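You operate a simulated robot arm through the tools that you are given. There is no shell and no other tool. Be economical: measure what you need, move in short steps, check, and stop when the job is done.

You are at the controls of a simulated two-armed robot. One attempt, no reset.

TASK
On the top of the bench under the wall rack, fold the plain cloth in half, so that its two long edges meet.

Only the result counts: the job must be done as asked and must still hold three seconds after the hand-in. Knocking over, shifting, dropping, spilling or breaking anything else fails it. Flat cloth is picked up by pressing the open fingertips on it (5 to 10 N) and closing them slowly along it; thin cloth reads only 2 to 8 mm in the jaws.

THE ROBOT
Two 7-joint arms with two-finger parallel grippers on one trunk, on a base that drives. Base frame: it is fixed to the floor where the robot stands at the start and does not move with it; the origin is under the middle of the robot, x ahead of it, y to its left, z up; the surface under the hand at the start is at about z = 0.75. Lengths are in m, angles in rad, forces in N, time in s.
The left shoulder is at the start at [0.062, 0.197, 0.979], the right one opposite. With the tool pointing down near the work surface each hand reaches from about 0.32 to 0.72 m from the robot's upright axis, wherever it stands, measured 20 degrees to its own side. Places, roughly: top of the bench under the wall rack [0.5, 0.4, 0.8]. Payload 1.57 kg a hand.
The TCP of each hand is the grasp point between the finger pads, 0.03 m short of the fingertips. In the tool frame z runs along the fingers and y along their closing line. Largest opening 0.11 m; finger width 0.024, thickness 0.012; the body of the gripper, 0.048 by 0.112 m, starts 0.078 m behind the TCP.
Orientation is told as [roll, pitch, yaw] about the base's x, y, z axes, in that order, counted from this pose: with the fingers straight down and closing along the base's y, the tool's x points along the base's -x, its y along +y and its z along -z.

THE INTERFACE
- The arms move only by the tool play_rows. It takes "left_increments", "right_increments" or both (then of equal length, played together; a hand with none holds still); each is a list that holds one entry, the list of rows, each a list of 7 numbers: the shift along the tool's x, y, z in m, then the turn, a rotation vector about the tool's x, y, z in rad, then the finger opening in m, from 0 to 0.11. In form: [[[dx, dy, dz, wx, wy, wz, hand], ...]]. A call has 1 to 10 rows; each row shifts and turns the commanded pose from where the row before left it, along the tool's axes as they then stand. Rows are played at 5 a second. More than 0.05 m and 0.15 rad between two rows, or a gripper value outside its range, and nothing of the call is played. Where a pose cannot be reached the arm comes as near as it can. A force on the tool above 40 N (or 10 N above the force at the start of the call, whichever is more), or a blocked arm, ends the call early, and 0.2 s more pass. Each finger travels about 0.072 m/s and halts on what it meets, pressing with about 40 N; the grip force reading is that of the motor and also rises with nothing between the fingers. The clock runs only during rows and for 0.2 s after the last one: add rows that do not move to give the fingers time. The reply holds the time, the measured pose of the TCP, the force on the tool along the base axes, the opening and the grip force, in the units named above and with some noise, with the torque about the TCP (base axes, N m) and any sound that the robot's microphone picked up.
- Cameras (640 x 400 px; columns grow to the right, rows downward): "scene" is now at [0.0893, -0.0295, 1.5465]; the picture's right is [-0.47, -0.89, 0.00], its down [-0.79, 0.41, -0.46] and it looks along [0.41, -0.21, -0.89] (base axes); focal length 264 px, centre (320, 200). "left" rides on the left gripper at [0.07, -0.016, -0.141] in its tool frame; the picture's right is [0.23, 0.97, 0.00], its down [-0.85, 0.20, -0.48] and it looks along [-0.47, 0.11, 0.88] (tool axes); focal length 222 px, centre (320, 200). "right" rides on the right gripper at [0.07, 0.016, -0.141] in its tool frame; the picture's right is [-0.23, 0.97, 0.00], its down [-0.85, -0.20, -0.48] and it looks along [-0.47, -0.11, 0.88] (tool axes); focal length 222 px, centre (320, 200). There is no depth. A picture from a camera that has moved, and an enlarged one, comes with that camera's place and axes in the base frame and with its lens.
- grab_frame(camera): a new picture of that camera. It takes no simulated time.
- slide_trunk(by): slides the trunk up (or, below 0, down) by that many m; the arms and the scene camera ride with it, the base frame stays. It gives what a move gives, with no picture.
- steer(legs): drives the robot by 1 to 6 legs, each [ahead, left, turn to the left] in m, m and rad, along the robot's own axes; the way and the turn of a leg run together, so that a leg with both is an arc; at most 1.5 m and 3.142 rad a leg. The arms and the cameras ride along, it lands a little off, and it stops where it bumps. It gives what a move gives.
- turn_head(pan, tilt): turns the head with the scene camera to pan (to the left, within 1.501 rad either way) and tilt (down, from -0.506 to 1.204), counted from straight ahead of the robot. It gives what a move gives.
- close_up(camera, box): a new picture of the part [left, top, right, bottom] of that camera's present view, enlarged. It takes no simulated time.
- finish_job(): hands the job in; it is judged then, once.

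Work in short steps. Places have to be worked out from the pictures, the camera data and where the tool is seen: move nearer, look again, correct. Check each grasp and each placing, and mend what went wrong. You have 120 turns and 88 pictures in all, those below and enlarged ones among them. Open the grippers and draw the arms clear of the work before you hand the job in, unless the task says otherwise; then end with one line.

The tools are called after "Call:" by a JSON object that holds its "name" and its "arguments". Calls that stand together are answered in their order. play_rows: Moves the arms, as the interface text tells. Its arguments: {"type":"object","properties":{"left_increments":{"type":"array","items":{"type":"array","items":{"type":"array","items":{"type":"number"}}}},"right_increments":{"type":"array","items":{"type":"array","items":{"type":"array","items":{"type":"number"}}}}},"required":[]} The other tools are called the same way: slide_trunk (by) slides the trunk up or down; steer (legs) drives the base; turn_head (pan, tilt) turns the head that bears the scene camera; grab_frame (camera) takes a picture; close_up (camera, box) takes an enlarged picture of a part of a camera's view; finish_job () hands the job in.

At the start:

```text
t: 0.0
left_tcp_pos: [0.4228, 0.1528, 0.8949]
left_tcp_rot: [0.0, 0.002, 0.0]
left_ft_force: [0.2, -0.4, -0.1]
left_moment: [-0.02, 0.02, 0.03]
left_finger_gap: 0.1098
left_grip_force: 0.0
right_tcp_pos: [0.4028, -0.2022, 0.9742]
right_tcp_rot: [0.001, 0.003, 0.001]
right_ft_force: [-0.2, -0.4, 0.0]
right_moment: [0.04, 0.02, -0.01]
right_finger_gap: 0.1103
right_grip_force: 0.1
trunk travel left (down, up): [-0.575, 0.415]
robot x, y, heading: [0.0019, -0.0005, -0.0]
head pan, tilt: [-0.483, 1.091]
```

scene: 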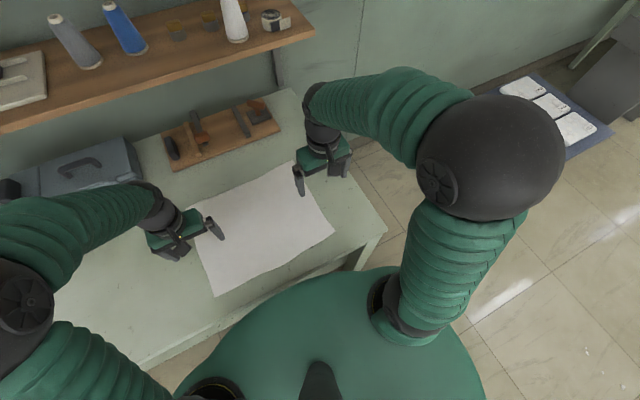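
right: 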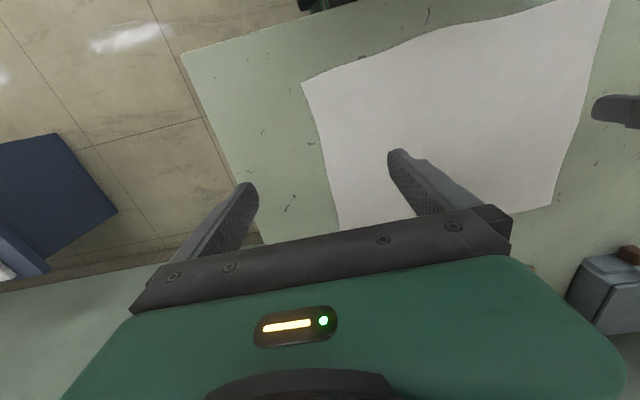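
left: 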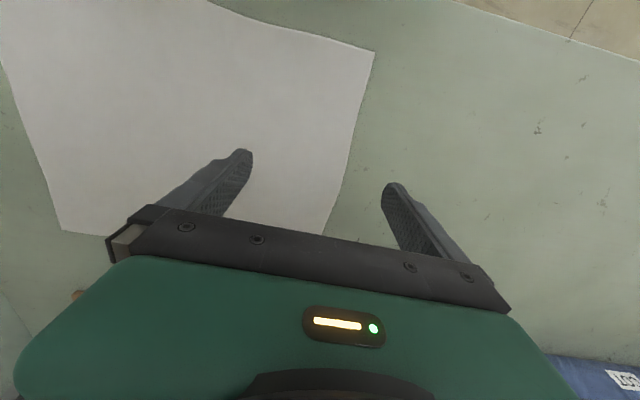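

The pictures put the cloth at about x 0.32–0.645, y −0.21–0.19, with its long edges along y. I'll turn the head to see the shelf and the far side before planning the fold.

Call:
{"name": "turn_head", "arguments": {"pan": 0.0, "tilt": 0.75}}

Call:
{"name": "grab_frame", "arguments": {"camera": "scene"}}

```text
t: 0.9
left_tcp_pos: [0.423, 0.1525, 0.8942]
left_tcp_rot: [-0.001, 0.0, 0.0]
left_ft_force: [0.4, -0.3, -0.4]
left_moment: [0.0, 0.01, 0.0]
left_finger_gap: 0.11
left_grip_force: 0.1
right_tcp_pos: [0.4022, -0.2032, 0.9753]
right_tcp_rot: [0.0, -0.001, 0.0]
right_ft_force: [0.5, -0.7, -0.1]
right_moment: [-0.01, 0.01, 0.0]
right_finger_gap: 0.11
right_grip_force: 0.2
trunk travel left (down, up): [-0.575, 0.415]
robot x, y, heading: [0.0024, -0.0014, 0.002]
head pan, tilt: [0.0, 0.75]
```

```text
84 pictures are left
camera scene: at [0.1158, 0.0001, 1.5717], right [0.0, -1.0, 0.0], down [-0.68, 0.0, -0.73], along [0.73, 0.0, -0.68], focal length 264 px, centre (320, 200)
```

scene: 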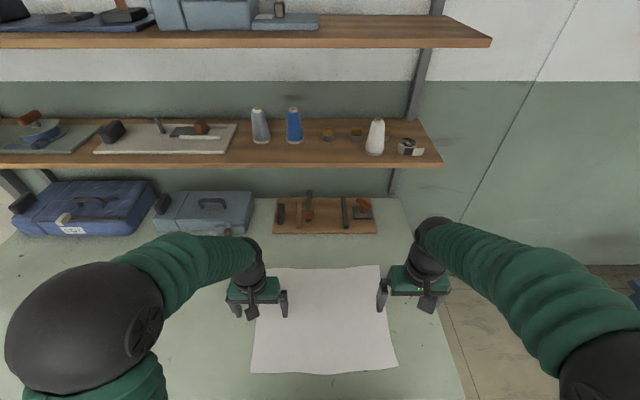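

The far edge is at x≈0.645, and the tool board starts at x≈0.80. My plan is to grip the two far corners, bring them back over to the near edge, and pitch the fingers forward as they come so the edge lies flat. First I'll move both hands above the far corners.

Call:
{"name": "play_rows", "arguments": {"left_increments": [[[-0.04, 0, 0.0, 0, 0, 0, 0.09], [-0.04, 0.002, 0.01, 0, 0, 0, 0.07], [-0.04, 0.002, 0.015, 0, 0, 0, 0.05], [-0.04, 0.002, 0.02, 0, 0, 0, 0.045], [-0.04, 0.002, 0.02, 0, 0, 0, 0.045], [0, 0, 0, 0, 0, 0, 0.045]]], "right_increments": [[[-0.045, 0, 0.0, 0, 0, 0, 0.09], [-0.045, 0.005, 0.03, 0, 0, 0, 0.07], [-0.045, 0.005, 0.04, 0, 0, 0, 0.05], [-0.045, 0.005, 0.04, 0, 0, 0, 0.045], [-0.045, 0.005, 0.035, 0, 0, 0, 0.045], [0, 0, 0, 0, 0, 0, 0.045]]]}}

Call:
{"name": "grab_frame", "arguments": {"camera": "left"}}

Call:
{"name": "grab_frame", "arguments": {"camera": "right"}}

Call:
{"name": "grab_frame", "arguments": {"camera": "scene"}}

```text
refused: row 2 steps farther than a row can; nothing moved
```

```text
83 pictures are left
camera left: at [0.3539, 0.1366, 1.0368], right [-0.23, 0.97, 0.0], down [0.86, 0.2, 0.48], along [0.47, 0.11, -0.88], focal length 222 px, centre (320, 200)
```

left: 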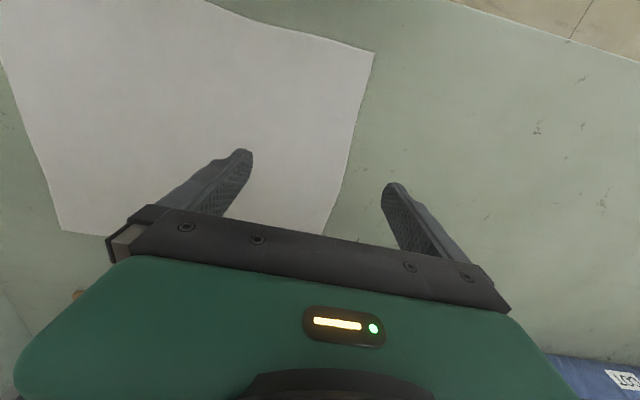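

```text
82 pictures are left
camera right: at [0.3323, -0.1854, 1.1162], right [0.23, 0.97, 0.0], down [0.86, -0.2, 0.48], along [0.47, -0.11, -0.88], focal length 222 px, centre (320, 200)
```

right: 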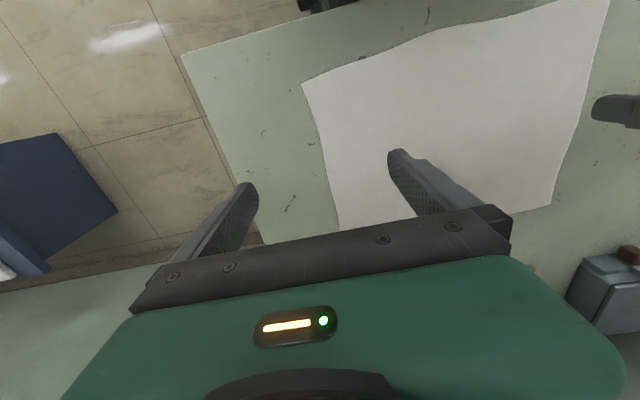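

```text
81 pictures are left
camera scene: at [0.1158, 0.0001, 1.5717], right [0.0, -1.0, 0.0], down [-0.68, 0.0, -0.73], along [0.73, 0.0, -0.68], focal length 264 px, centre (320, 200)
```

scene: 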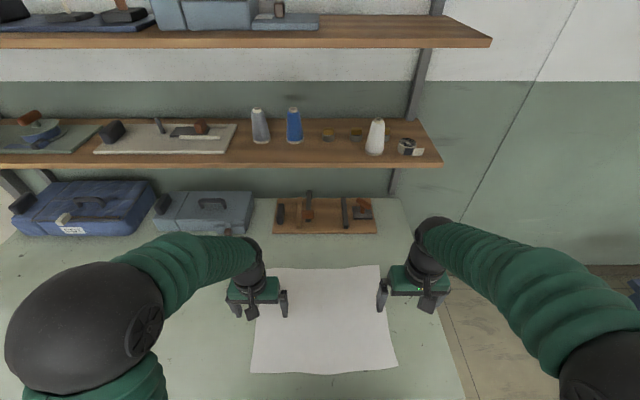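

The call was refused because the steps were too long. I'll play the same motion in smaller steps.

Call:
{"name": "play_rows", "arguments": {"left_increments": [[[-0.03, 0, 0, 0, 0, 0, 0.09], [-0.03, 0, 0, 0, 0, 0, 0.07], [-0.03, 0.002, 0.01, 0, 0, 0, 0.05], [-0.03, 0.002, 0.015, 0, 0, 0, 0.045], [-0.03, 0.002, 0.015, 0, 0, 0, 0.045], [-0.03, 0.002, 0.015, 0, 0, 0, 0.045], [-0.02, 0, 0.01, 0, 0, 0, 0.045], [0, 0, 0, 0, 0, 0, 0.045]]], "right_increments": [[[-0.03, 0.003, 0.02, 0, 0, 0, 0.09], [-0.03, 0.003, 0.02, 0, 0, 0, 0.07], [-0.033, 0.003, 0.02, 0, 0, 0, 0.05], [-0.033, 0.003, 0.02, 0, 0, 0, 0.045], [-0.033, 0.003, 0.02, 0, 0, 0, 0.045], [-0.033, 0.003, 0.02, 0, 0, 0, 0.045], [-0.033, 0.003, 0.025, 0, 0, 0, 0.045], [0, 0, 0, 0, 0, 0, 0.045]]]}}

Call:
{"name": "grab_frame", "arguments": {"camera": "left"}}

Call:
{"name": "grab_frame", "arguments": {"camera": "right"}}

Call:
{"name": "grab_frame", "arguments": {"camera": "scene"}}

```text
t: 2.7
left_tcp_pos: [0.6229, 0.1612, 0.8293]
left_tcp_rot: [0.001, -0.002, 0.0]
left_ft_force: [-0.4, 0.2, -0.1]
left_moment: [-0.04, -0.02, -0.03]
left_finger_gap: 0.045
left_grip_force: 0.1
right_tcp_pos: [0.627, -0.1822, 0.832]
right_tcp_rot: [0.0, -0.002, -0.001]
right_ft_force: [0.2, 0.1, 1.3]
right_moment: [0.02, 0.02, 0.02]
right_finger_gap: 0.045
right_grip_force: 0.1
trunk travel left (down, up): [-0.575, 0.415]
robot x, y, heading: [-0.0027, 0.0009, 0.005]
head pan, tilt: [0.0, 0.75]
```

```text
80 pictures are left
camera left: at [0.5535, 0.1447, 0.9722], right [-0.23, 0.97, 0.0], down [0.85, 0.2, 0.48], along [0.47, 0.11, -0.88], focal length 222 px, centre (320, 200)
```

left: 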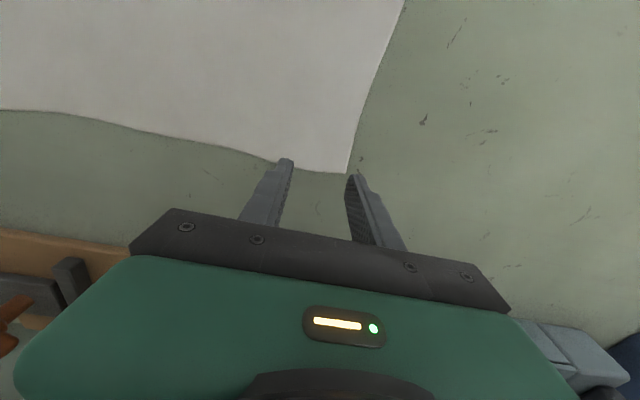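

```text
79 pictures are left
camera right: at [0.5573, -0.1664, 0.9733], right [0.23, 0.97, 0.0], down [0.85, -0.2, 0.48], along [0.47, -0.11, -0.88], focal length 222 px, centre (320, 200)
```

right: 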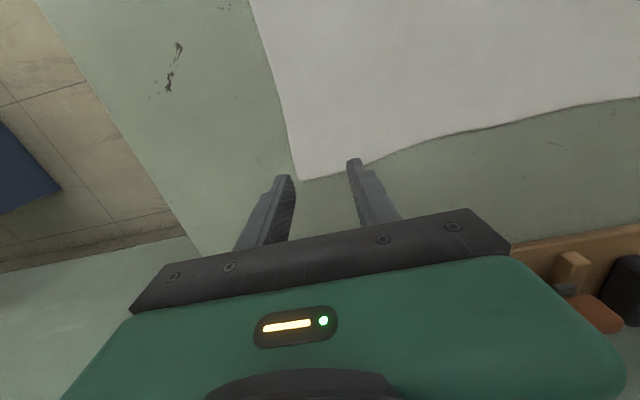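

```text
78 pictures are left
camera scene: at [0.1161, 0.0001, 1.5718], right [0.0, -1.0, 0.0], down [-0.68, 0.0, -0.73], along [0.73, 0.0, -0.68], focal length 264 px, centre (320, 200)
```

scene: 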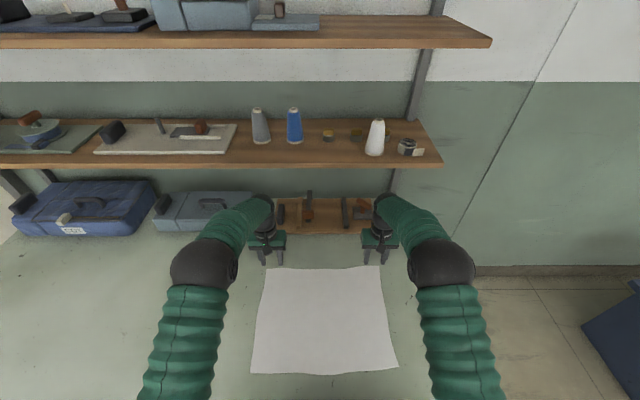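

Measured corners: D (0.634, 0.192), A (0.648, −0.209), C (0.316, 0.189), B (0.334, −0.211). I'll centre the hands about 3 cm in from the corners and lower the fingertips to just above the cloth.

Call:
{"name": "play_rows", "arguments": {"left_increments": [[[0, -0.004, 0.015, 0, 0, 0, 0.045], [0, 0, 0.015, 0, 0, 0, 0.045], [0, 0, 0.01, 0, 0, 0, 0.045], [0, 0, 0.003, 0, 0, 0, 0.045], [0, 0, 0, 0, 0, 0, 0.045]]], "right_increments": [[[-0.007, 0.006, 0.015, 0, 0, 0, 0.045], [0, 0, 0.015, 0, 0, 0, 0.045], [0, 0, 0.012, 0, 0, 0, 0.045], [0, 0, 0.004, 0, 0, 0, 0.045], [0, 0, 0, 0, 0, 0, 0.045]]]}}

Call:
{"name": "grab_frame", "arguments": {"camera": "left"}}

Call:
{"name": "grab_frame", "arguments": {"camera": "right"}}

```text
t: 3.9
left_tcp_pos: [0.6232, 0.1562, 0.7872]
left_tcp_rot: [0.001, -0.001, 0.0]
left_ft_force: [0.3, 0.6, -0.7]
left_moment: [0.0, 0.01, 0.0]
left_finger_gap: 0.045
left_grip_force: 0.2
right_tcp_pos: [0.6338, -0.1766, 0.7834]
right_tcp_rot: [0.001, 0.0, 0.001]
right_ft_force: [-0.5, 0.0, 0.3]
right_moment: [0.01, 0.03, 0.03]
right_finger_gap: 0.0452
right_grip_force: 0.2
trunk travel left (down, up): [-0.575, 0.415]
robot x, y, heading: [-0.0017, 0.0002, -0.002]
head pan, tilt: [0.0, 0.75]
```

```text
77 pictures are left
camera left: at [0.5536, 0.1409, 0.9292], right [-0.23, 0.97, 0.0], down [0.86, 0.2, 0.48], along [0.47, 0.11, -0.88], focal length 222 px, centre (320, 200)
```

left: 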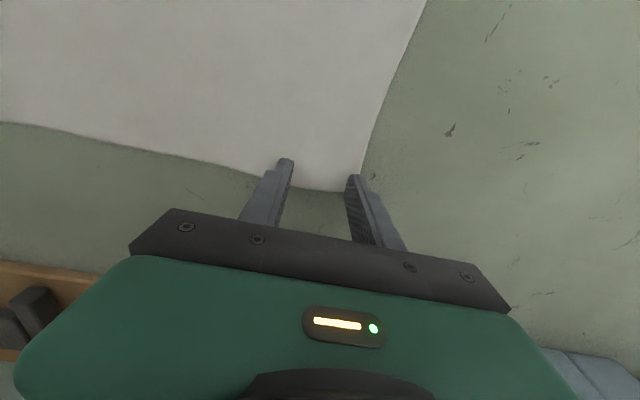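

```text
76 pictures are left
camera right: at [0.565, -0.1598, 0.9252], right [0.23, 0.97, 0.0], down [0.85, -0.2, 0.48], along [0.47, -0.11, -0.88], focal length 222 px, centre (320, 200)
```

right: 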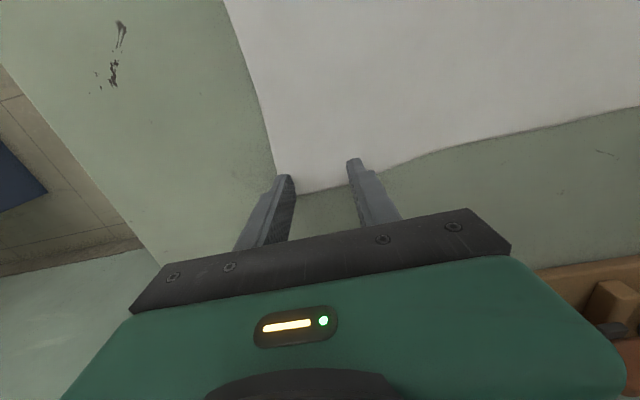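

The fingers line up in x, within the last 2.4 cm before the edge. The outer fingers sit right at the corners, so I'll shift both hands 8 mm inward and press down gently.

Call:
{"name": "play_rows", "arguments": {"left_increments": [[[0, -0.008, 0, 0, 0, 0, 0.045], [0, 0, 0.004, 0, 0, 0, 0.045], [0, 0, 0.003, 0, 0, 0, 0.045], [0, 0, 0.002, 0, 0, 0, 0.045], [0, 0, 0, 0, 0, 0, 0.045]]], "right_increments": [[[0, 0.008, 0, 0, 0, 0, 0.045], [0, 0, 0.002, 0, 0, 0, 0.045], [0, 0, 0.002, 0, 0, 0, 0.045], [0, 0, 0.001, 0, 0, 0, 0.045], [0, 0, 0, 0, 0, 0, 0.045]]]}}

```text
t: 5.1
left_tcp_pos: [0.6237, 0.1488, 0.7814]
left_tcp_rot: [0.002, -0.01, -0.001]
left_ft_force: [4.9, 0.8, 24.1]
left_moment: [0.3, -0.04, -0.03]
left_finger_gap: 0.0451
left_grip_force: 0.1
right_tcp_pos: [0.6323, -0.168, 0.7816]
right_tcp_rot: [-0.001, -0.004, 0.001]
right_ft_force: [1.8, -0.1, 9.6]
right_moment: [-0.11, -0.08, 0.03]
right_finger_gap: 0.0448
right_grip_force: 0.1
trunk travel left (down, up): [-0.575, 0.415]
robot x, y, heading: [0.0011, 0.002, 0.004]
head pan, tilt: [0.0, 0.75]
```

The left hand presses with 24 N and the right with 9.6 N. I'll ease the left up 2 mm and check.

Call:
{"name": "play_rows", "arguments": {"left_increments": [[[0, 0, -0.002, 0, 0, 0, 0.045], [0, 0, 0, 0, 0, 0, 0.045]]]}}

```text
t: 5.7
left_tcp_pos: [0.6208, 0.149, 0.7817]
left_tcp_rot: [0.001, -0.002, 0.001]
left_ft_force: [3.5, 1.6, 17.5]
left_moment: [0.18, -0.09, 0.0]
left_finger_gap: 0.0452
left_grip_force: 0.1
right_tcp_pos: [0.6314, -0.1671, 0.7808]
right_tcp_rot: [0.001, -0.005, 0.0]
right_ft_force: [2.5, -0.5, 16.9]
right_moment: [-0.1, -0.06, 0.01]
right_finger_gap: 0.045
right_grip_force: 0.1
trunk travel left (down, up): [-0.575, 0.415]
robot x, y, heading: [-0.002, 0.0012, -0.002]
head pan, tilt: [0.0, 0.75]
```

The forces still read about 17 N. I'll raise both hands by another 1.5 mm or so and re-read.

Call:
{"name": "play_rows", "arguments": {"left_increments": [[[0, 0, -0.0015, 0, 0, 0, 0.045], [0, 0, 0, 0, 0, 0, 0.045]]], "right_increments": [[[0, 0, -0.0012, 0, 0, 0, 0.045], [0, 0, 0, 0, 0, 0, 0.045]]]}}

```text
t: 6.3
left_tcp_pos: [0.6201, 0.1483, 0.7813]
left_tcp_rot: [0.0, 0.0, -0.001]
left_ft_force: [-0.1, 0.7, 10.9]
left_moment: [0.12, 0.02, 0.0]
left_finger_gap: 0.0449
left_grip_force: 0.1
right_tcp_pos: [0.6317, -0.1676, 0.7821]
right_tcp_rot: [0.0, -0.003, -0.001]
right_ft_force: [2.2, -1.2, 13.2]
right_moment: [-0.07, -0.07, 0.01]
right_finger_gap: 0.0448
right_grip_force: 0.1
trunk travel left (down, up): [-0.575, 0.415]
robot x, y, heading: [-0.0023, 0.0012, -0.001]
head pan, tilt: [0.0, 0.75]
```

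Pressing force is now about 11–13 N. I'll raise both by another 0.5–0.8 mm and close slowly.

Call:
{"name": "play_rows", "arguments": {"left_increments": [[[0, 0, -0.0005, 0, 0, 0, 0.042], [0, 0, 0, 0, 0, 0, 0.037], [0, 0, 0, 0, 0, 0, 0.032], [0, 0, 0, 0, 0, 0, 0.027], [0, 0, 0, 0, 0, 0, 0.022], [0, 0, 0, 0, 0, 0, 0.017], [0, 0, 0, 0, 0, 0, 0.012], [0, 0, 0, 0, 0, 0, 0.007], [0, 0, 0, 0, 0, 0, 0.0], [0, 0, 0, 0, 0, 0, 0.0]]], "right_increments": [[[0, 0, -0.0008, 0, 0, 0, 0.042], [0, 0, 0, 0, 0, 0, 0.037], [0, 0, 0, 0, 0, 0, 0.032], [0, 0, 0, 0, 0, 0, 0.027], [0, 0, 0, 0, 0, 0, 0.022], [0, 0, 0, 0, 0, 0, 0.017], [0, 0, 0, 0, 0, 0, 0.012], [0, 0, 0, 0, 0, 0, 0.007], [0, 0, 0, 0, 0, 0, 0.0], [0, 0, 0, 0, 0, 0, 0.0]]]}}

Call:
{"name": "close_up", "arguments": {"camera": "scene", "box": [220, 180, 420, 305]}}

Call:
{"name": "grab_frame", "arguments": {"camera": "left"}}

Call:
{"name": "grab_frame", "arguments": {"camera": "right"}}

```text
t: 8.5
left_tcp_pos: [0.6226, 0.1474, 0.7819]
left_tcp_rot: [0.0, 0.0, 0.002]
left_ft_force: [-0.7, 0.1, 3.2]
left_moment: [0.02, -0.03, -0.02]
left_finger_gap: 0.0
left_grip_force: 21.3
right_tcp_pos: [0.6335, -0.1679, 0.7812]
right_tcp_rot: [0.0, -0.002, 0.001]
right_ft_force: [1.0, -0.2, 5.3]
right_moment: [0.03, -0.02, -0.01]
right_finger_gap: 0.0024
right_grip_force: 24.1
trunk travel left (down, up): [-0.575, 0.415]
robot x, y, heading: [0.0016, 0.0022, -0.002]
head pan, tilt: [0.0, 0.75]
```

```text
3.20 times, centred on (320, 242) of scene
camera zoom: at [0.1165, 0.0009, 1.5717], right [0.0, -1.0, 0.0], down [-0.68, 0.0, -0.73], along [0.73, 0.0, -0.68], focal length 846 px, centre (320, 64)
```

zoom: 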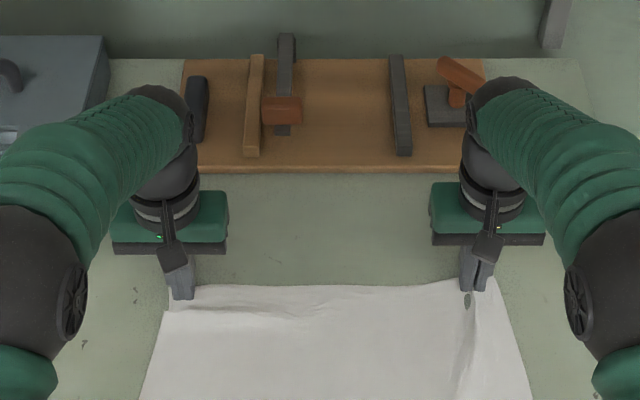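

```text
74 pictures are left
camera left: at [0.5537, 0.133, 0.9239], right [-0.23, 0.97, 0.0], down [0.85, 0.2, 0.48], along [0.47, 0.11, -0.88], focal length 222 px, centre (320, 200)
```

left: 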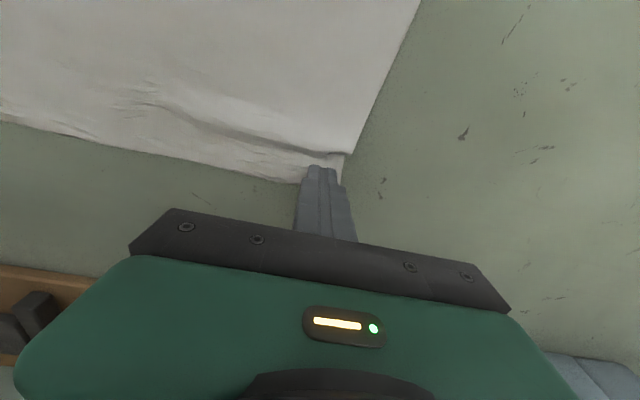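

```text
73 pictures are left
camera right: at [0.5641, -0.1504, 0.9232], right [0.23, 0.97, 0.0], down [0.85, -0.2, 0.48], along [0.47, -0.11, -0.88], focal length 222 px, centre (320, 200)
```

right: 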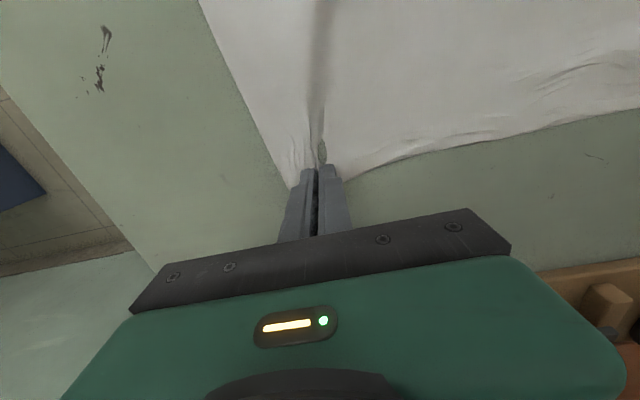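

The right hand holds cloth, with a 2.4 mm gap and a clear ridge. The left slipped and reads 0. I'll lift the left, reopen it and look.

Call:
{"name": "play_rows", "arguments": {"left_increments": [[[0, 0, -0.015, 0, 0, 0, 0.0], [0, 0, -0.015, 0, 0, 0, 0.03], [0, 0, -0.01, 0, 0, 0, 0.06], [0, 0, 0, 0, 0, 0, 0.06], [0, 0, 0, 0, 0, 0, 0.06]]]}}

Call:
{"name": "close_up", "arguments": {"camera": "left", "box": [180, 60, 460, 235]}}

```text
t: 9.7
left_tcp_pos: [0.6217, 0.1505, 0.8209]
left_tcp_rot: [0.0, 0.001, 0.0]
left_ft_force: [-0.6, -0.3, -0.2]
left_moment: [-0.01, -0.01, 0.03]
left_finger_gap: 0.0597
left_grip_force: 0.0
right_tcp_pos: [0.6332, -0.1669, 0.7817]
right_tcp_rot: [-0.001, 0.0, 0.001]
right_ft_force: [1.0, 0.4, 9.2]
right_moment: [0.03, 0.01, -0.01]
right_finger_gap: 0.0024
right_grip_force: 23.7
trunk travel left (down, up): [-0.575, 0.415]
robot x, y, heading: [-0.0007, 0.0009, 0.001]
head pan, tilt: [0.0, 0.75]
```

```text
2.29 times, centred on (320, 148) of left
camera zoom: at [0.5529, 0.1342, 0.964], right [-0.23, 0.97, 0.0], down [0.85, 0.2, 0.48], along [0.47, 0.11, -0.88], focal length 508 px, centre (320, 320)
```

zoom: 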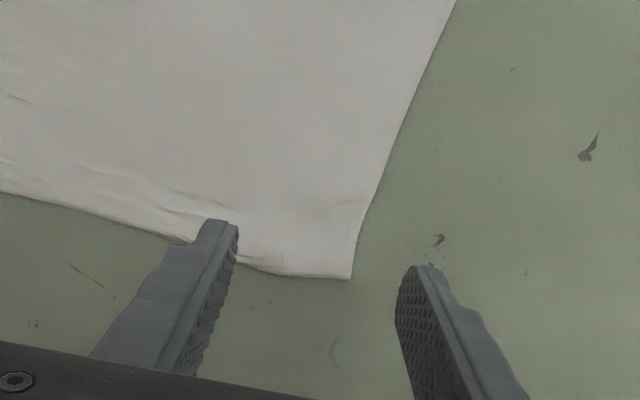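

The corner is flat again, now at about (0.643, 0.170). I'll shift the left hand to x≈0.627, y≈0.136 and press again.

Call:
{"name": "play_rows", "arguments": {"left_increments": [[[-0.005, -0.015, 0, 0, 0, 0, 0.045], [0, 0, 0.015, 0, 0, 0, 0.045], [0, 0, 0.015, 0, 0, 0, 0.045], [0, 0, 0.007, 0, 0, 0, 0.045], [0, 0, 0.003, 0, 0, 0, 0.045], [0, 0, 0, 0, 0, 0, 0.045], [0, 0, 0, 0, 0, 0, 0.045]]]}}

```text
t: 11.3
left_tcp_pos: [0.6269, 0.1344, 0.7812]
left_tcp_rot: [0.001, 0.001, 0.0]
left_ft_force: [0.9, -0.5, 0.9]
left_moment: [-0.02, -0.01, 0.0]
left_finger_gap: 0.045
left_grip_force: 0.1
right_tcp_pos: [0.6335, -0.1685, 0.7818]
right_tcp_rot: [0.0, 0.0, 0.001]
right_ft_force: [1.4, 1.5, 9.5]
right_moment: [-0.02, -0.02, 0.01]
right_finger_gap: 0.0027
right_grip_force: 24.3
trunk travel left (down, up): [-0.575, 0.415]
robot x, y, heading: [0.0008, 0.0007, 0.004]
head pan, tilt: [0.0, 0.75]
```

It is just touching. I'll press 1.5 mm further and check the force.

Call:
{"name": "play_rows", "arguments": {"left_increments": [[[0, 0, 0.0015, 0, 0, 0, 0.045], [0, 0, 0, 0, 0, 0, 0.045]]]}}

```text
t: 11.9
left_tcp_pos: [0.6287, 0.1339, 0.7815]
left_tcp_rot: [0.0, -0.003, 0.0]
left_ft_force: [-0.5, 1.0, 5.2]
left_moment: [0.07, 0.03, 0.03]
left_finger_gap: 0.0451
left_grip_force: 0.1
right_tcp_pos: [0.6327, -0.167, 0.7826]
right_tcp_rot: [0.0, 0.0, -0.001]
right_ft_force: [1.5, -0.2, 6.1]
right_moment: [0.01, 0.0, 0.04]
right_finger_gap: 0.0022
right_grip_force: 23.7
trunk travel left (down, up): [-0.575, 0.415]
robot x, y, heading: [0.0035, 0.0017, -0.004]
head pan, tilt: [0.0, 0.75]
```

The force is 5 N. I'll add another 1 mm and close slowly.

Call:
{"name": "play_rows", "arguments": {"left_increments": [[[0, 0, 0.0008, 0, 0, 0, 0.044], [0, 0, 0.0003, 0, 0, 0, 0.039], [0, 0, 0.0003, 0, 0, 0, 0.034], [0, 0, 0, 0, 0, 0, 0.029], [0, 0, 0, 0, 0, 0, 0.024], [0, 0, 0, 0, 0, 0, 0.018], [0, 0, 0, 0, 0, 0, 0.012], [0, 0, 0, 0, 0, 0, 0.006], [0, 0, 0, 0, 0, 0, 0.0], [0, 0, 0, 0, 0, 0, 0.0]]]}}

Call:
{"name": "grab_frame", "arguments": {"camera": "left"}}

```text
t: 14.1
left_tcp_pos: [0.6268, 0.1325, 0.7811]
left_tcp_rot: [0.001, -0.006, 0.001]
left_ft_force: [1.0, -9.0, 30.5]
left_moment: [-0.17, 0.0, -0.02]
left_finger_gap: 0.0094
left_grip_force: 28.1
right_tcp_pos: [0.6313, -0.1677, 0.7837]
right_tcp_rot: [0.003, -0.002, 0.001]
right_ft_force: [0.1, 9.5, -0.7]
right_moment: [0.29, 0.0, -0.06]
right_finger_gap: 0.0025
right_grip_force: 24.0
trunk travel left (down, up): [-0.575, 0.415]
robot x, y, heading: [0.0022, 0.0007, -0.004]
head pan, tilt: [0.0, 0.75]
```

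```text
71 pictures are left
camera left: at [0.5571, 0.1165, 0.9232], right [-0.23, 0.97, 0.0], down [0.85, 0.2, 0.48], along [0.47, 0.11, -0.88], focal length 222 px, centre (320, 200)
```

left: 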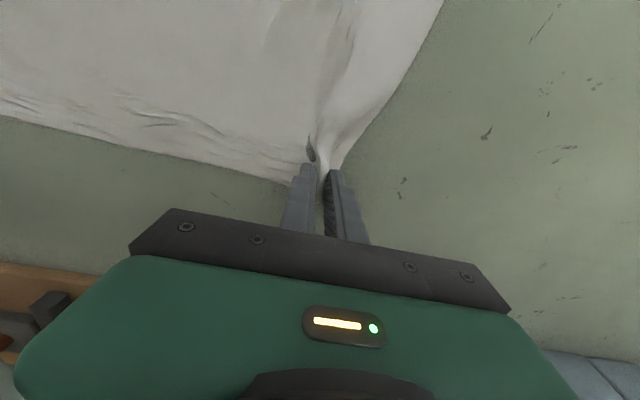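

Both hands hold cloth now, with the edge pulled taut between them at about 9 N. I'll bring the hands 4 mm inward each, lift 4 cm and check.

Call:
{"name": "play_rows", "arguments": {"left_increments": [[[0, -0.002, -0.01, 0, 0, 0, 0.0], [0.002, -0.002, -0.015, 0, 0, 0, 0.0], [0.003, 0, -0.015, 0, 0, 0, 0.0], [0, 0, 0, 0, 0, 0, 0]]], "right_increments": [[[0, 0.002, -0.01, 0, 0, 0, 0.0], [0.002, 0.002, -0.015, 0, 0, 0, 0.0], [0.003, 0, -0.015, 0, 0, 0, 0.0], [0, 0, 0, 0, 0, 0, 0]]]}}

Call:
{"name": "grab_frame", "arguments": {"camera": "left"}}

Call:
{"name": "grab_frame", "arguments": {"camera": "right"}}

Call:
{"name": "grab_frame", "arguments": {"camera": "scene"}}

```text
t: 15.1
left_tcp_pos: [0.6233, 0.1284, 0.8179]
left_tcp_rot: [0.001, 0.002, 0.001]
left_ft_force: [-0.9, 0.0, -0.2]
left_moment: [-0.02, -0.03, -0.02]
left_finger_gap: 0.0091
left_grip_force: 27.3
right_tcp_pos: [0.6295, -0.1636, 0.8207]
right_tcp_rot: [0.0, 0.001, -0.001]
right_ft_force: [0.9, -0.4, -0.7]
right_moment: [0.0, -0.01, 0.02]
right_finger_gap: 0.0024
right_grip_force: 24.3
trunk travel left (down, up): [-0.575, 0.415]
robot x, y, heading: [-0.0017, -0.003, 0.002]
head pan, tilt: [0.0, 0.75]
```

```text
70 pictures are left
camera left: at [0.5556, 0.1131, 0.9594], right [-0.23, 0.97, 0.0], down [0.86, 0.2, 0.48], along [0.46, 0.11, -0.88], focal length 222 px, centre (320, 200)
```

left: 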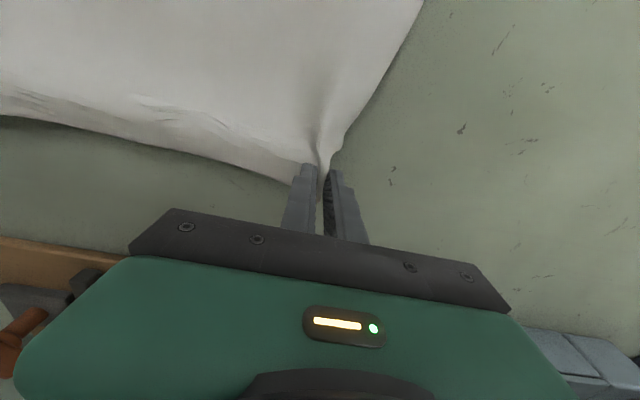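

```text
69 pictures are left
camera right: at [0.5601, -0.146, 0.962], right [0.23, 0.97, 0.0], down [0.86, -0.2, 0.48], along [0.46, -0.11, -0.88], focal length 222 px, centre (320, 200)
```

right: 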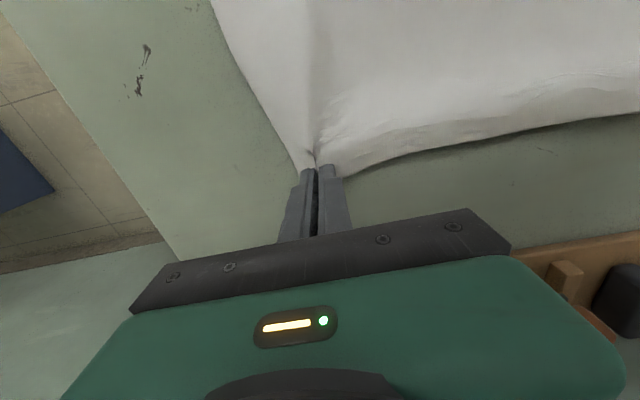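

```text
68 pictures are left
camera scene: at [0.1194, 0.0001, 1.5714], right [0.0, -1.0, 0.0], down [-0.69, 0.0, -0.73], along [0.73, 0.0, -0.69], focal length 264 px, centre (320, 200)
```

scene: 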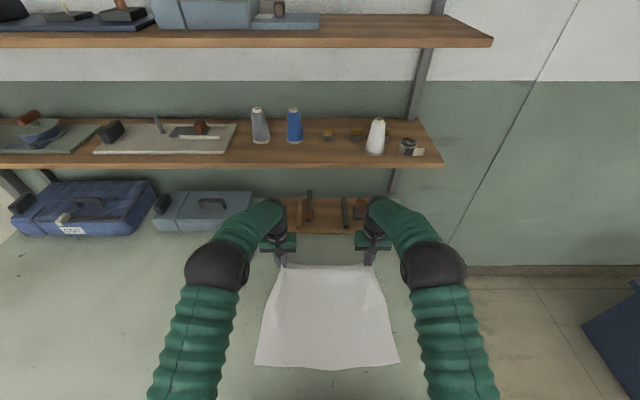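

Both corners are lifted cleanly. Next is the arc back towards the near edge, rising and pitching the fingers forward 0.7 rad.

Call:
{"name": "play_rows", "arguments": {"left_increments": [[[0.0125, 0, -0.0149, 0, -0.1, 0, 0], [0.014, 0, -0.0161, 0, -0.1, 0, 0], [0.0132, 0, -0.0174, 0, -0.1, 0, 0], [0.0142, 0, -0.016, 0, -0.1, 0, 0], [0.0134, 0, -0.0153, 0, -0.1, 0, 0], [0.0127, 0, -0.0146, 0, -0.1, 0, 0], [0.014, 0, -0.015, 0, -0.1, 0, 0], [0, 0, 0, 0, 0, 0, 0]]], "right_increments": [[[0.0125, 0, -0.0149, 0, -0.1, 0, 0], [0.014, 0, -0.0161, 0, -0.1, 0, 0], [0.0132, 0, -0.0174, 0, -0.1, 0, 0], [0.0142, 0, -0.016, 0, -0.1, 0, 0], [0.0134, 0, -0.0153, 0, -0.1, 0, 0], [0.0127, 0, -0.0146, 0, -0.1, 0, 0], [0.014, 0, -0.015, 0, -0.1, 0, 0], [0, 0, 0, 0, 0, 0, 0]]]}}

Call:
{"name": "grab_frame", "arguments": {"camera": "scene"}}

```text
t: 16.9
left_tcp_pos: [0.5059, 0.1364, 0.8939]
left_tcp_rot: [0.001, -0.699, 0.012]
left_ft_force: [0.9, -5.5, 0.0]
left_moment: [-0.16, 0.03, -0.11]
left_finger_gap: 0.0093
left_grip_force: 27.5
right_tcp_pos: [0.5104, -0.1635, 0.8957]
right_tcp_rot: [-0.001, -0.698, 0.002]
right_ft_force: [0.2, 6.1, -0.2]
right_moment: [0.15, 0.01, 0.06]
right_finger_gap: 0.0024
right_grip_force: 23.6
trunk travel left (down, up): [-0.575, 0.415]
robot x, y, heading: [-0.0021, 0.0016, -0.003]
head pan, tilt: [0.0, 0.75]
```

```text
67 pictures are left
camera scene: at [0.1174, 0.0004, 1.5715], right [0.0, -1.0, 0.0], down [-0.68, 0.0, -0.73], along [0.73, 0.0, -0.68], focal length 264 px, centre (320, 200)
```

scene: 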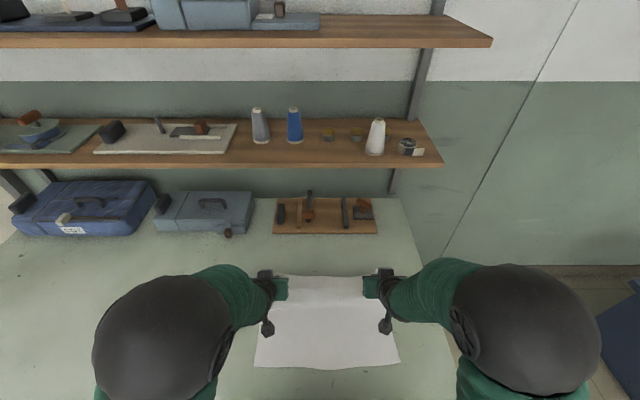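

The fold is going well, with only a slight lateral pull. I'll lower about 4 cm for slack, bring the left hand in 6 mm, then drive the base back 0.15 m. That carries the edge towards the near side and leaves room for the arms.

Call:
{"name": "play_rows", "arguments": {"left_increments": [[[0.009, -0.003, 0.0107, 0, 0, 0, 0], [0.009, -0.003, 0.0107, 0, 0, 0, 0], [0.009, 0, 0.0107, 0, 0, 0, 0], [0, 0, 0, 0, 0, 0, 0]]], "right_increments": [[[0.009, 0, 0.0107, 0, 0, 0, 0], [0.009, 0, 0.0107, 0, 0, 0, 0], [0.009, 0, 0.0107, 0, 0, 0, 0], [0, 0, 0, 0, 0, 0, 0]]]}}

Call:
{"name": "steer", "arguments": {"legs": [[-0.15, 0, 0]]}}

Call:
{"name": "grab_frame", "arguments": {"camera": "scene"}}

```text
t: 17.9
left_tcp_pos: [0.5029, 0.1222, 0.8527]
left_tcp_rot: [0.0, -0.699, -0.001]
left_ft_force: [0.5, 0.6, -0.1]
left_moment: [0.01, 0.04, -0.01]
left_finger_gap: 0.0089
left_grip_force: 27.4
right_tcp_pos: [0.5094, -0.164, 0.8535]
right_tcp_rot: [0.001, -0.7, 0.002]
right_ft_force: [-0.2, -0.1, 0.2]
right_moment: [-0.01, -0.01, 0.03]
right_finger_gap: 0.0025
right_grip_force: 23.8
trunk travel left (down, up): [-0.575, 0.415]
robot x, y, heading: [0.0028, 0.0016, -0.004]
head pan, tilt: [0.0, 0.75]
```

```text
t: 19.3
left_tcp_pos: [0.3562, 0.1229, 0.8513]
left_tcp_rot: [-0.001, -0.698, -0.001]
left_ft_force: [0.2, -0.1, 0.0]
left_moment: [0.03, 0.04, -0.04]
left_finger_gap: 0.0085
left_grip_force: 27.3
right_tcp_pos: [0.3612, -0.1628, 0.8536]
right_tcp_rot: [0.001, -0.701, 0.0]
right_ft_force: [-0.1, 0.5, 0.1]
right_moment: [0.02, 0.02, 0.02]
right_finger_gap: 0.0024
right_grip_force: 24.0
trunk travel left (down, up): [-0.575, 0.415]
robot x, y, heading: [-0.1451, 0.0021, -0.002]
head pan, tilt: [0.0, 0.75]
```

```text
66 pictures are left
camera scene: at [-0.03, 0.0001, 1.5715], right [0.0, -1.0, 0.0], down [-0.68, 0.0, -0.73], along [0.73, 0.0, -0.68], focal length 264 px, centre (320, 200)
```

scene: 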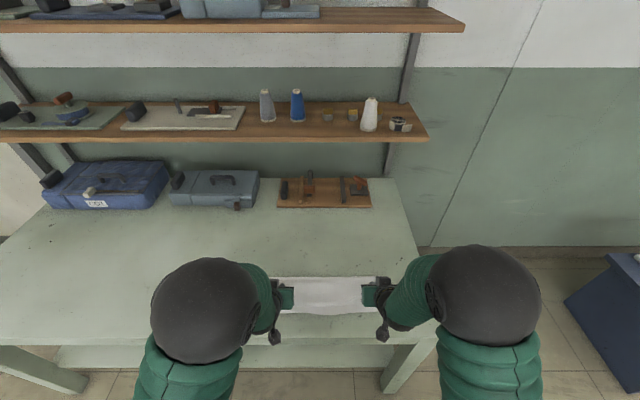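

The fold is well over. I'll check the hand cameras for the near-edge position before lowering.

Call:
{"name": "grab_frame", "arguments": {"camera": "left"}}

Call:
{"name": "turn_head", "arguments": {"pan": 0.0, "tilt": 1.1}}

Call:
{"name": "close_up", "arguments": {"camera": "scene", "box": [200, 130, 440, 280]}}

```text
65 pictures are left
camera left: at [0.2122, 0.1074, 0.9156], right [-0.17, 0.97, -0.15], down [0.35, 0.2, 0.92], along [0.92, 0.11, -0.37], focal length 222 px, centre (320, 200)
```

left: 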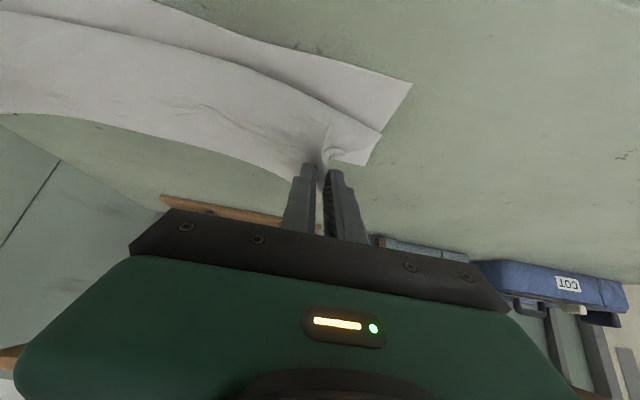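

```text
t: 20.1
left_tcp_pos: [0.3538, 0.1233, 0.8523]
left_tcp_rot: [-0.001, -0.702, 0.001]
left_ft_force: [-0.6, 0.0, -0.3]
left_moment: [-0.03, -0.03, 0.01]
left_finger_gap: 0.0087
left_grip_force: 27.9
right_tcp_pos: [0.3592, -0.1632, 0.8552]
right_tcp_rot: [0.0, -0.702, 0.001]
right_ft_force: [0.2, -1.0, 0.4]
right_moment: [-0.01, 0.0, 0.03]
right_finger_gap: 0.0026
right_grip_force: 23.9
trunk travel left (down, up): [-0.575, 0.415]
robot x, y, heading: [-0.1506, 0.0008, -0.001]
head pan, tilt: [0.0, 1.1]
```

```text
2.67 times, centred on (320, 205) of scene
camera zoom: at [-0.0518, 0.0, 1.5461], right [0.0, -1.0, 0.0], down [-0.89, 0.0, -0.45], along [0.45, 0.0, -0.89], focal length 705 px, centre (320, 187)
```

zoom: 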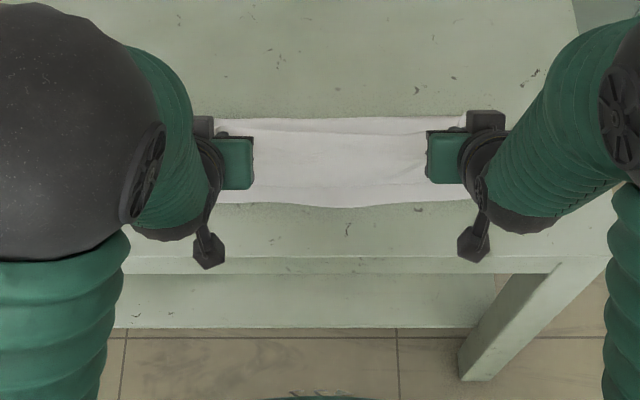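

The near edge now lies at x≈0.33–0.34. I'll pitch further to 1.1 rad and lower until the corners are just above the near edge, with a small sideways centring.

Call:
{"name": "play_rows", "arguments": {"left_increments": [[[0.013, 0.002, 0.0099, 0, -0.1, 0, 0], [0.0139, 0.002, 0.0086, 0, -0.1, 0, 0], [0.0147, 0.002, 0.0072, 0, -0.1, 0, 0], [0.0154, 0.001, 0.0057, 0, -0.1, 0, 0], [0, 0, 0, 0, 0, 0, 0]]], "right_increments": [[[0.013, 0.002, 0.0099, 0, -0.1, 0, 0], [0.0139, 0.002, 0.0086, 0, -0.1, 0, 0], [0.0147, 0.002, 0.0072, 0, -0.1, 0, 0], [0.0154, 0.001, 0.0057, 0, -0.1, 0, 0], [0, 0, 0, 0, 0, 0, 0]]]}}

Call:
{"name": "grab_frame", "arguments": {"camera": "left"}}

Call:
{"name": "grab_frame", "arguments": {"camera": "right"}}

Call:
{"name": "close_up", "arguments": {"camera": "scene", "box": [200, 130, 440, 280]}}

```text
t: 21.3
left_tcp_pos: [0.3389, 0.1308, 0.7884]
left_tcp_rot: [0.003, -1.103, 0.002]
left_ft_force: [-0.5, -0.5, 0.5]
left_moment: [0.01, 0.02, -0.04]
left_finger_gap: 0.0086
left_grip_force: 27.5
right_tcp_pos: [0.3447, -0.1581, 0.791]
right_tcp_rot: [0.002, -1.103, 0.0]
right_ft_force: [0.1, 0.5, -0.4]
right_moment: [-0.06, -0.06, 0.03]
right_finger_gap: 0.0025
right_grip_force: 24.0
trunk travel left (down, up): [-0.575, 0.415]
robot x, y, heading: [-0.1496, -0.0024, 0.003]
head pan, tilt: [0.0, 1.1]
```

```text
63 pictures are left
camera left: at [0.1822, 0.1155, 0.7915], right [-0.1, 0.97, -0.2], down [-0.04, 0.2, 0.98], along [0.99, 0.11, 0.02], focal length 222 px, centre (320, 200)
```

left: 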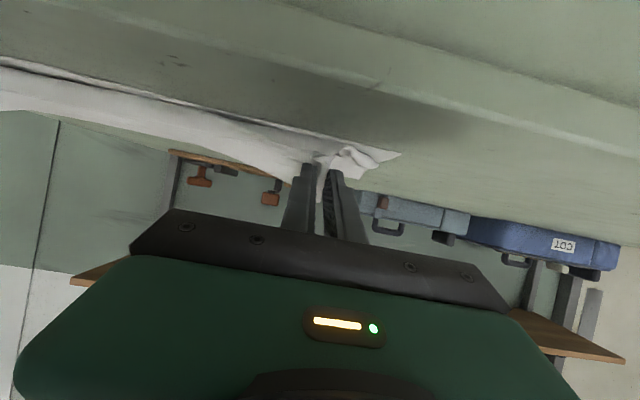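

```text
62 pictures are left
camera right: at [0.1888, -0.1407, 0.7922], right [0.1, 0.97, 0.2], down [-0.04, -0.2, 0.98], along [0.99, -0.11, 0.02], focal length 222 px, centre (320, 200)
```

right: 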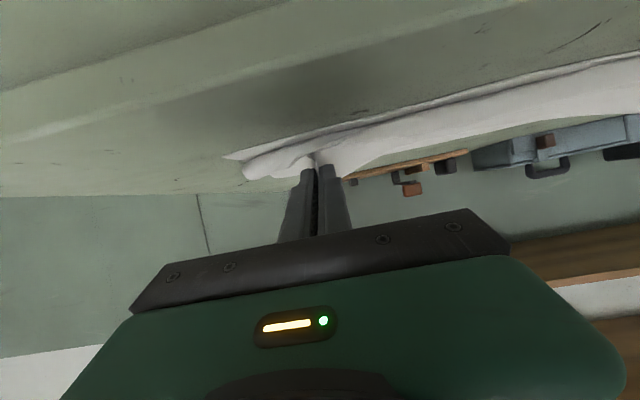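

```text
2.67 times, centred on (320, 205) of scene
camera zoom: at [-0.0526, 0.0, 1.5461], right [0.0, -1.0, 0.0], down [-0.89, 0.0, -0.45], along [0.45, 0.0, -0.89], focal length 705 px, centre (320, 187)
```

zoom: 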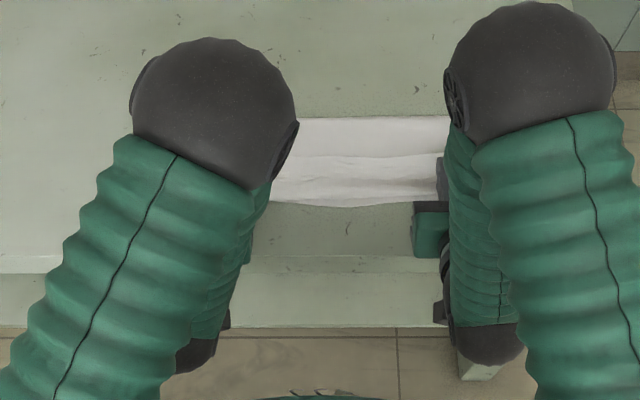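

Both corners sit just above the near edge. I'll lower the last centimetre and open the fingers slowly.

Call:
{"name": "play_rows", "arguments": {"left_increments": [[[0.005, 0, 0.0025, 0, 0, 0, 0], [0.005, 0, 0.0025, 0, 0, 0, 0], [0, 0, 0, 0, 0, 0, 0.012], [0, 0, 0, 0, 0, 0, 0.018], [0, 0, 0, 0, 0, 0, 0.024], [0, 0, 0, 0, 0, 0, 0.03], [0, 0, 0, 0, 0, 0, 0.03]]], "right_increments": [[[0.005, 0, 0.0025, 0, 0, 0, 0], [0.005, 0, 0.0025, 0, 0, 0, 0], [0, 0, 0, 0, 0, 0, 0.006], [0, 0, 0, 0, 0, 0, 0.014], [0, 0, 0, 0, 0, 0, 0.022], [0, 0, 0, 0, 0, 0, 0.03], [0, 0, 0, 0, 0, 0, 0.03]]]}}

Call:
{"name": "grab_frame", "arguments": {"camera": "left"}}

Call:
{"name": "grab_frame", "arguments": {"camera": "right"}}

```text
t: 22.9
left_tcp_pos: [0.3387, 0.1318, 0.7769]
left_tcp_rot: [0.002, -1.102, 0.001]
left_ft_force: [0.2, 0.1, -0.5]
left_moment: [0.03, -0.01, 0.0]
left_finger_gap: 0.03
left_grip_force: 0.0
right_tcp_pos: [0.3469, -0.157, 0.7797]
right_tcp_rot: [0.0, -1.102, -0.001]
right_ft_force: [0.4, -0.6, -0.1]
right_moment: [-0.02, -0.03, 0.0]
right_finger_gap: 0.0303
right_grip_force: 0.0
trunk travel left (down, up): [-0.575, 0.415]
robot x, y, heading: [-0.1486, -0.0005, 0.001]
head pan, tilt: [0.0, 1.1]
```

```text
60 pictures are left
camera left: at [0.1822, 0.1154, 0.7804], right [-0.1, 0.97, -0.2], down [-0.04, 0.2, 0.98], along [0.99, 0.11, 0.02], focal length 222 px, centre (320, 200)
```

left: 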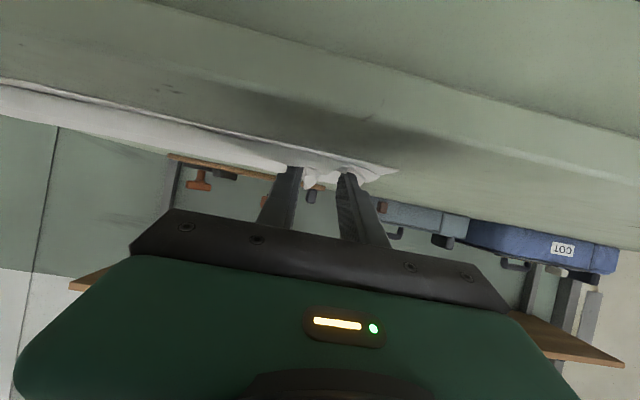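

```text
59 pictures are left
camera right: at [0.1894, -0.14, 0.7813], right [0.1, 0.97, 0.2], down [-0.04, -0.2, 0.98], along [0.99, -0.11, 0.02], focal length 222 px, centre (320, 200)
```

right: 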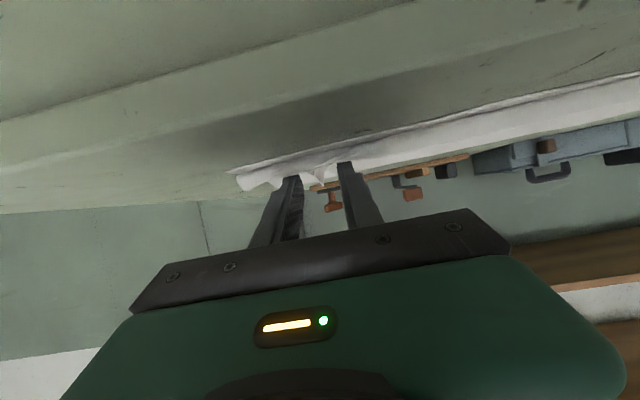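

Both corners are released. I'll back the base off 0.18 m so the hands leave level, then look from above.

Call:
{"name": "steer", "arguments": {"legs": [[-0.18, 0, 0]]}}

Call:
{"name": "turn_head", "arguments": {"pan": 0.0, "tilt": 0.85}}

Call:
{"name": "close_up", "arguments": {"camera": "scene", "box": [200, 130, 440, 280]}}

```text
t: 24.4
left_tcp_pos: [0.1567, 0.1302, 0.7774]
left_tcp_rot: [0.002, -1.102, 0.001]
left_ft_force: [-0.1, -0.3, 0.6]
left_moment: [-0.03, 0.0, -0.02]
left_finger_gap: 0.03
left_grip_force: 0.1
right_tcp_pos: [0.1643, -0.1571, 0.7793]
right_tcp_rot: [-0.001, -1.101, -0.001]
right_ft_force: [-0.2, -0.3, 0.5]
right_moment: [0.03, -0.01, 0.0]
right_finger_gap: 0.03
right_grip_force: 0.1
trunk travel left (down, up): [-0.575, 0.415]
robot x, y, heading: [-0.3292, 0.0019, 0.0]
head pan, tilt: [0.0, 1.1]
```

```text
t: 25.2
left_tcp_pos: [0.1564, 0.1307, 0.7786]
left_tcp_rot: [0.002, -1.101, 0.001]
left_ft_force: [0.5, -0.2, -0.6]
left_moment: [-0.02, 0.0, 0.02]
left_finger_gap: 0.0298
left_grip_force: 0.1
right_tcp_pos: [0.1639, -0.157, 0.7805]
right_tcp_rot: [0.001, -1.105, 0.0]
right_ft_force: [0.1, -0.5, 0.5]
right_moment: [0.01, 0.04, 0.01]
right_finger_gap: 0.0302
right_grip_force: 0.0
trunk travel left (down, up): [-0.575, 0.415]
robot x, y, heading: [-0.3274, -0.0043, -0.002]
head pan, tilt: [0.0, 0.85]
```

```text
2.67 times, centred on (320, 205) of scene
camera zoom: at [-0.2177, 0.0, 1.5636], right [0.0, -1.0, 0.0], down [-0.75, 0.0, -0.66], along [0.66, 0.0, -0.75], focal length 705 px, centre (320, 187)
```

zoom: 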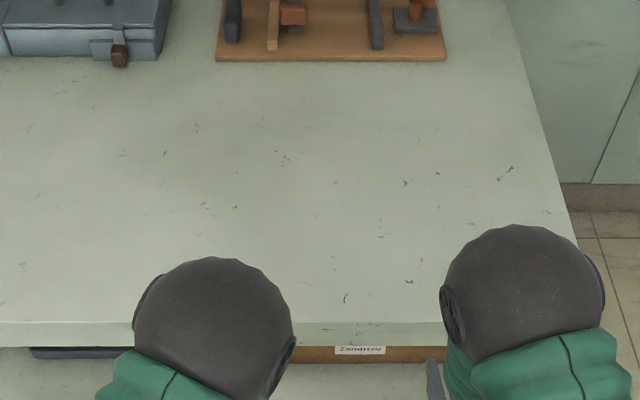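

The cloth isn't visible on the bench in this view. I'll look for it in the full scene and the hand cameras.

Call:
{"name": "grab_frame", "arguments": {"camera": "scene"}}

Call:
{"name": "grab_frame", "arguments": {"camera": "left"}}

Call:
{"name": "grab_frame", "arguments": {"camera": "right"}}

```text
57 pictures are left
camera scene: at [-0.2177, 0.0, 1.5636], right [0.0, -1.0, 0.0], down [-0.75, 0.0, -0.66], along [0.66, 0.0, -0.75], focal length 264 px, centre (320, 200)
```

scene: 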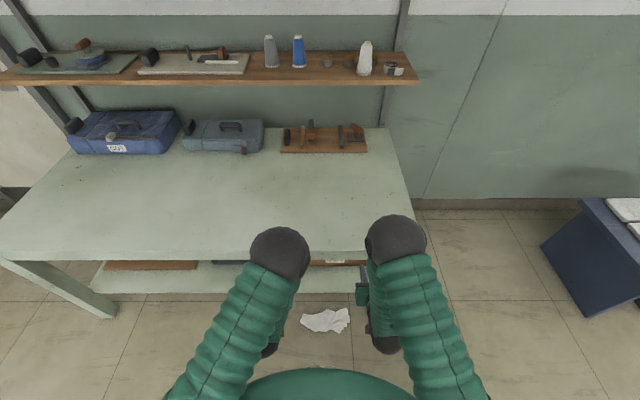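

```text
56 pictures are left
camera left: at [-0.0005, 0.1154, 0.7809], right [-0.1, 0.97, -0.2], down [-0.04, 0.2, 0.98], along [0.99, 0.11, 0.02], focal length 222 px, centre (320, 200)
```

left: 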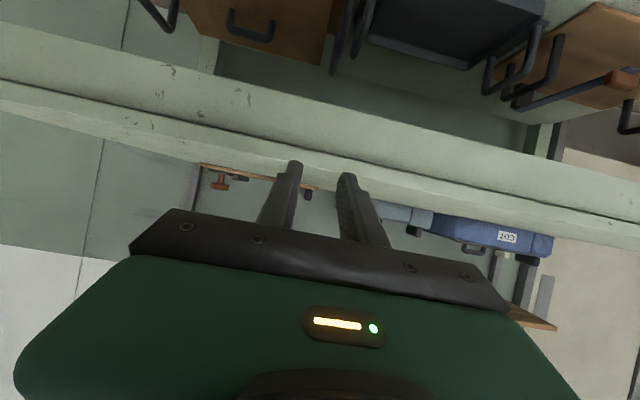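

```text
55 pictures are left
camera right: at [0.0067, -0.1402, 0.7818], right [0.1, 0.97, 0.2], down [-0.04, -0.2, 0.98], along [0.99, -0.11, 0.02], focal length 222 px, centre (320, 200)
```

right: 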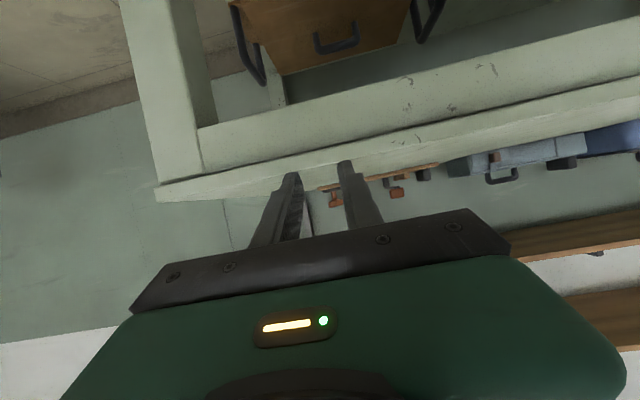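

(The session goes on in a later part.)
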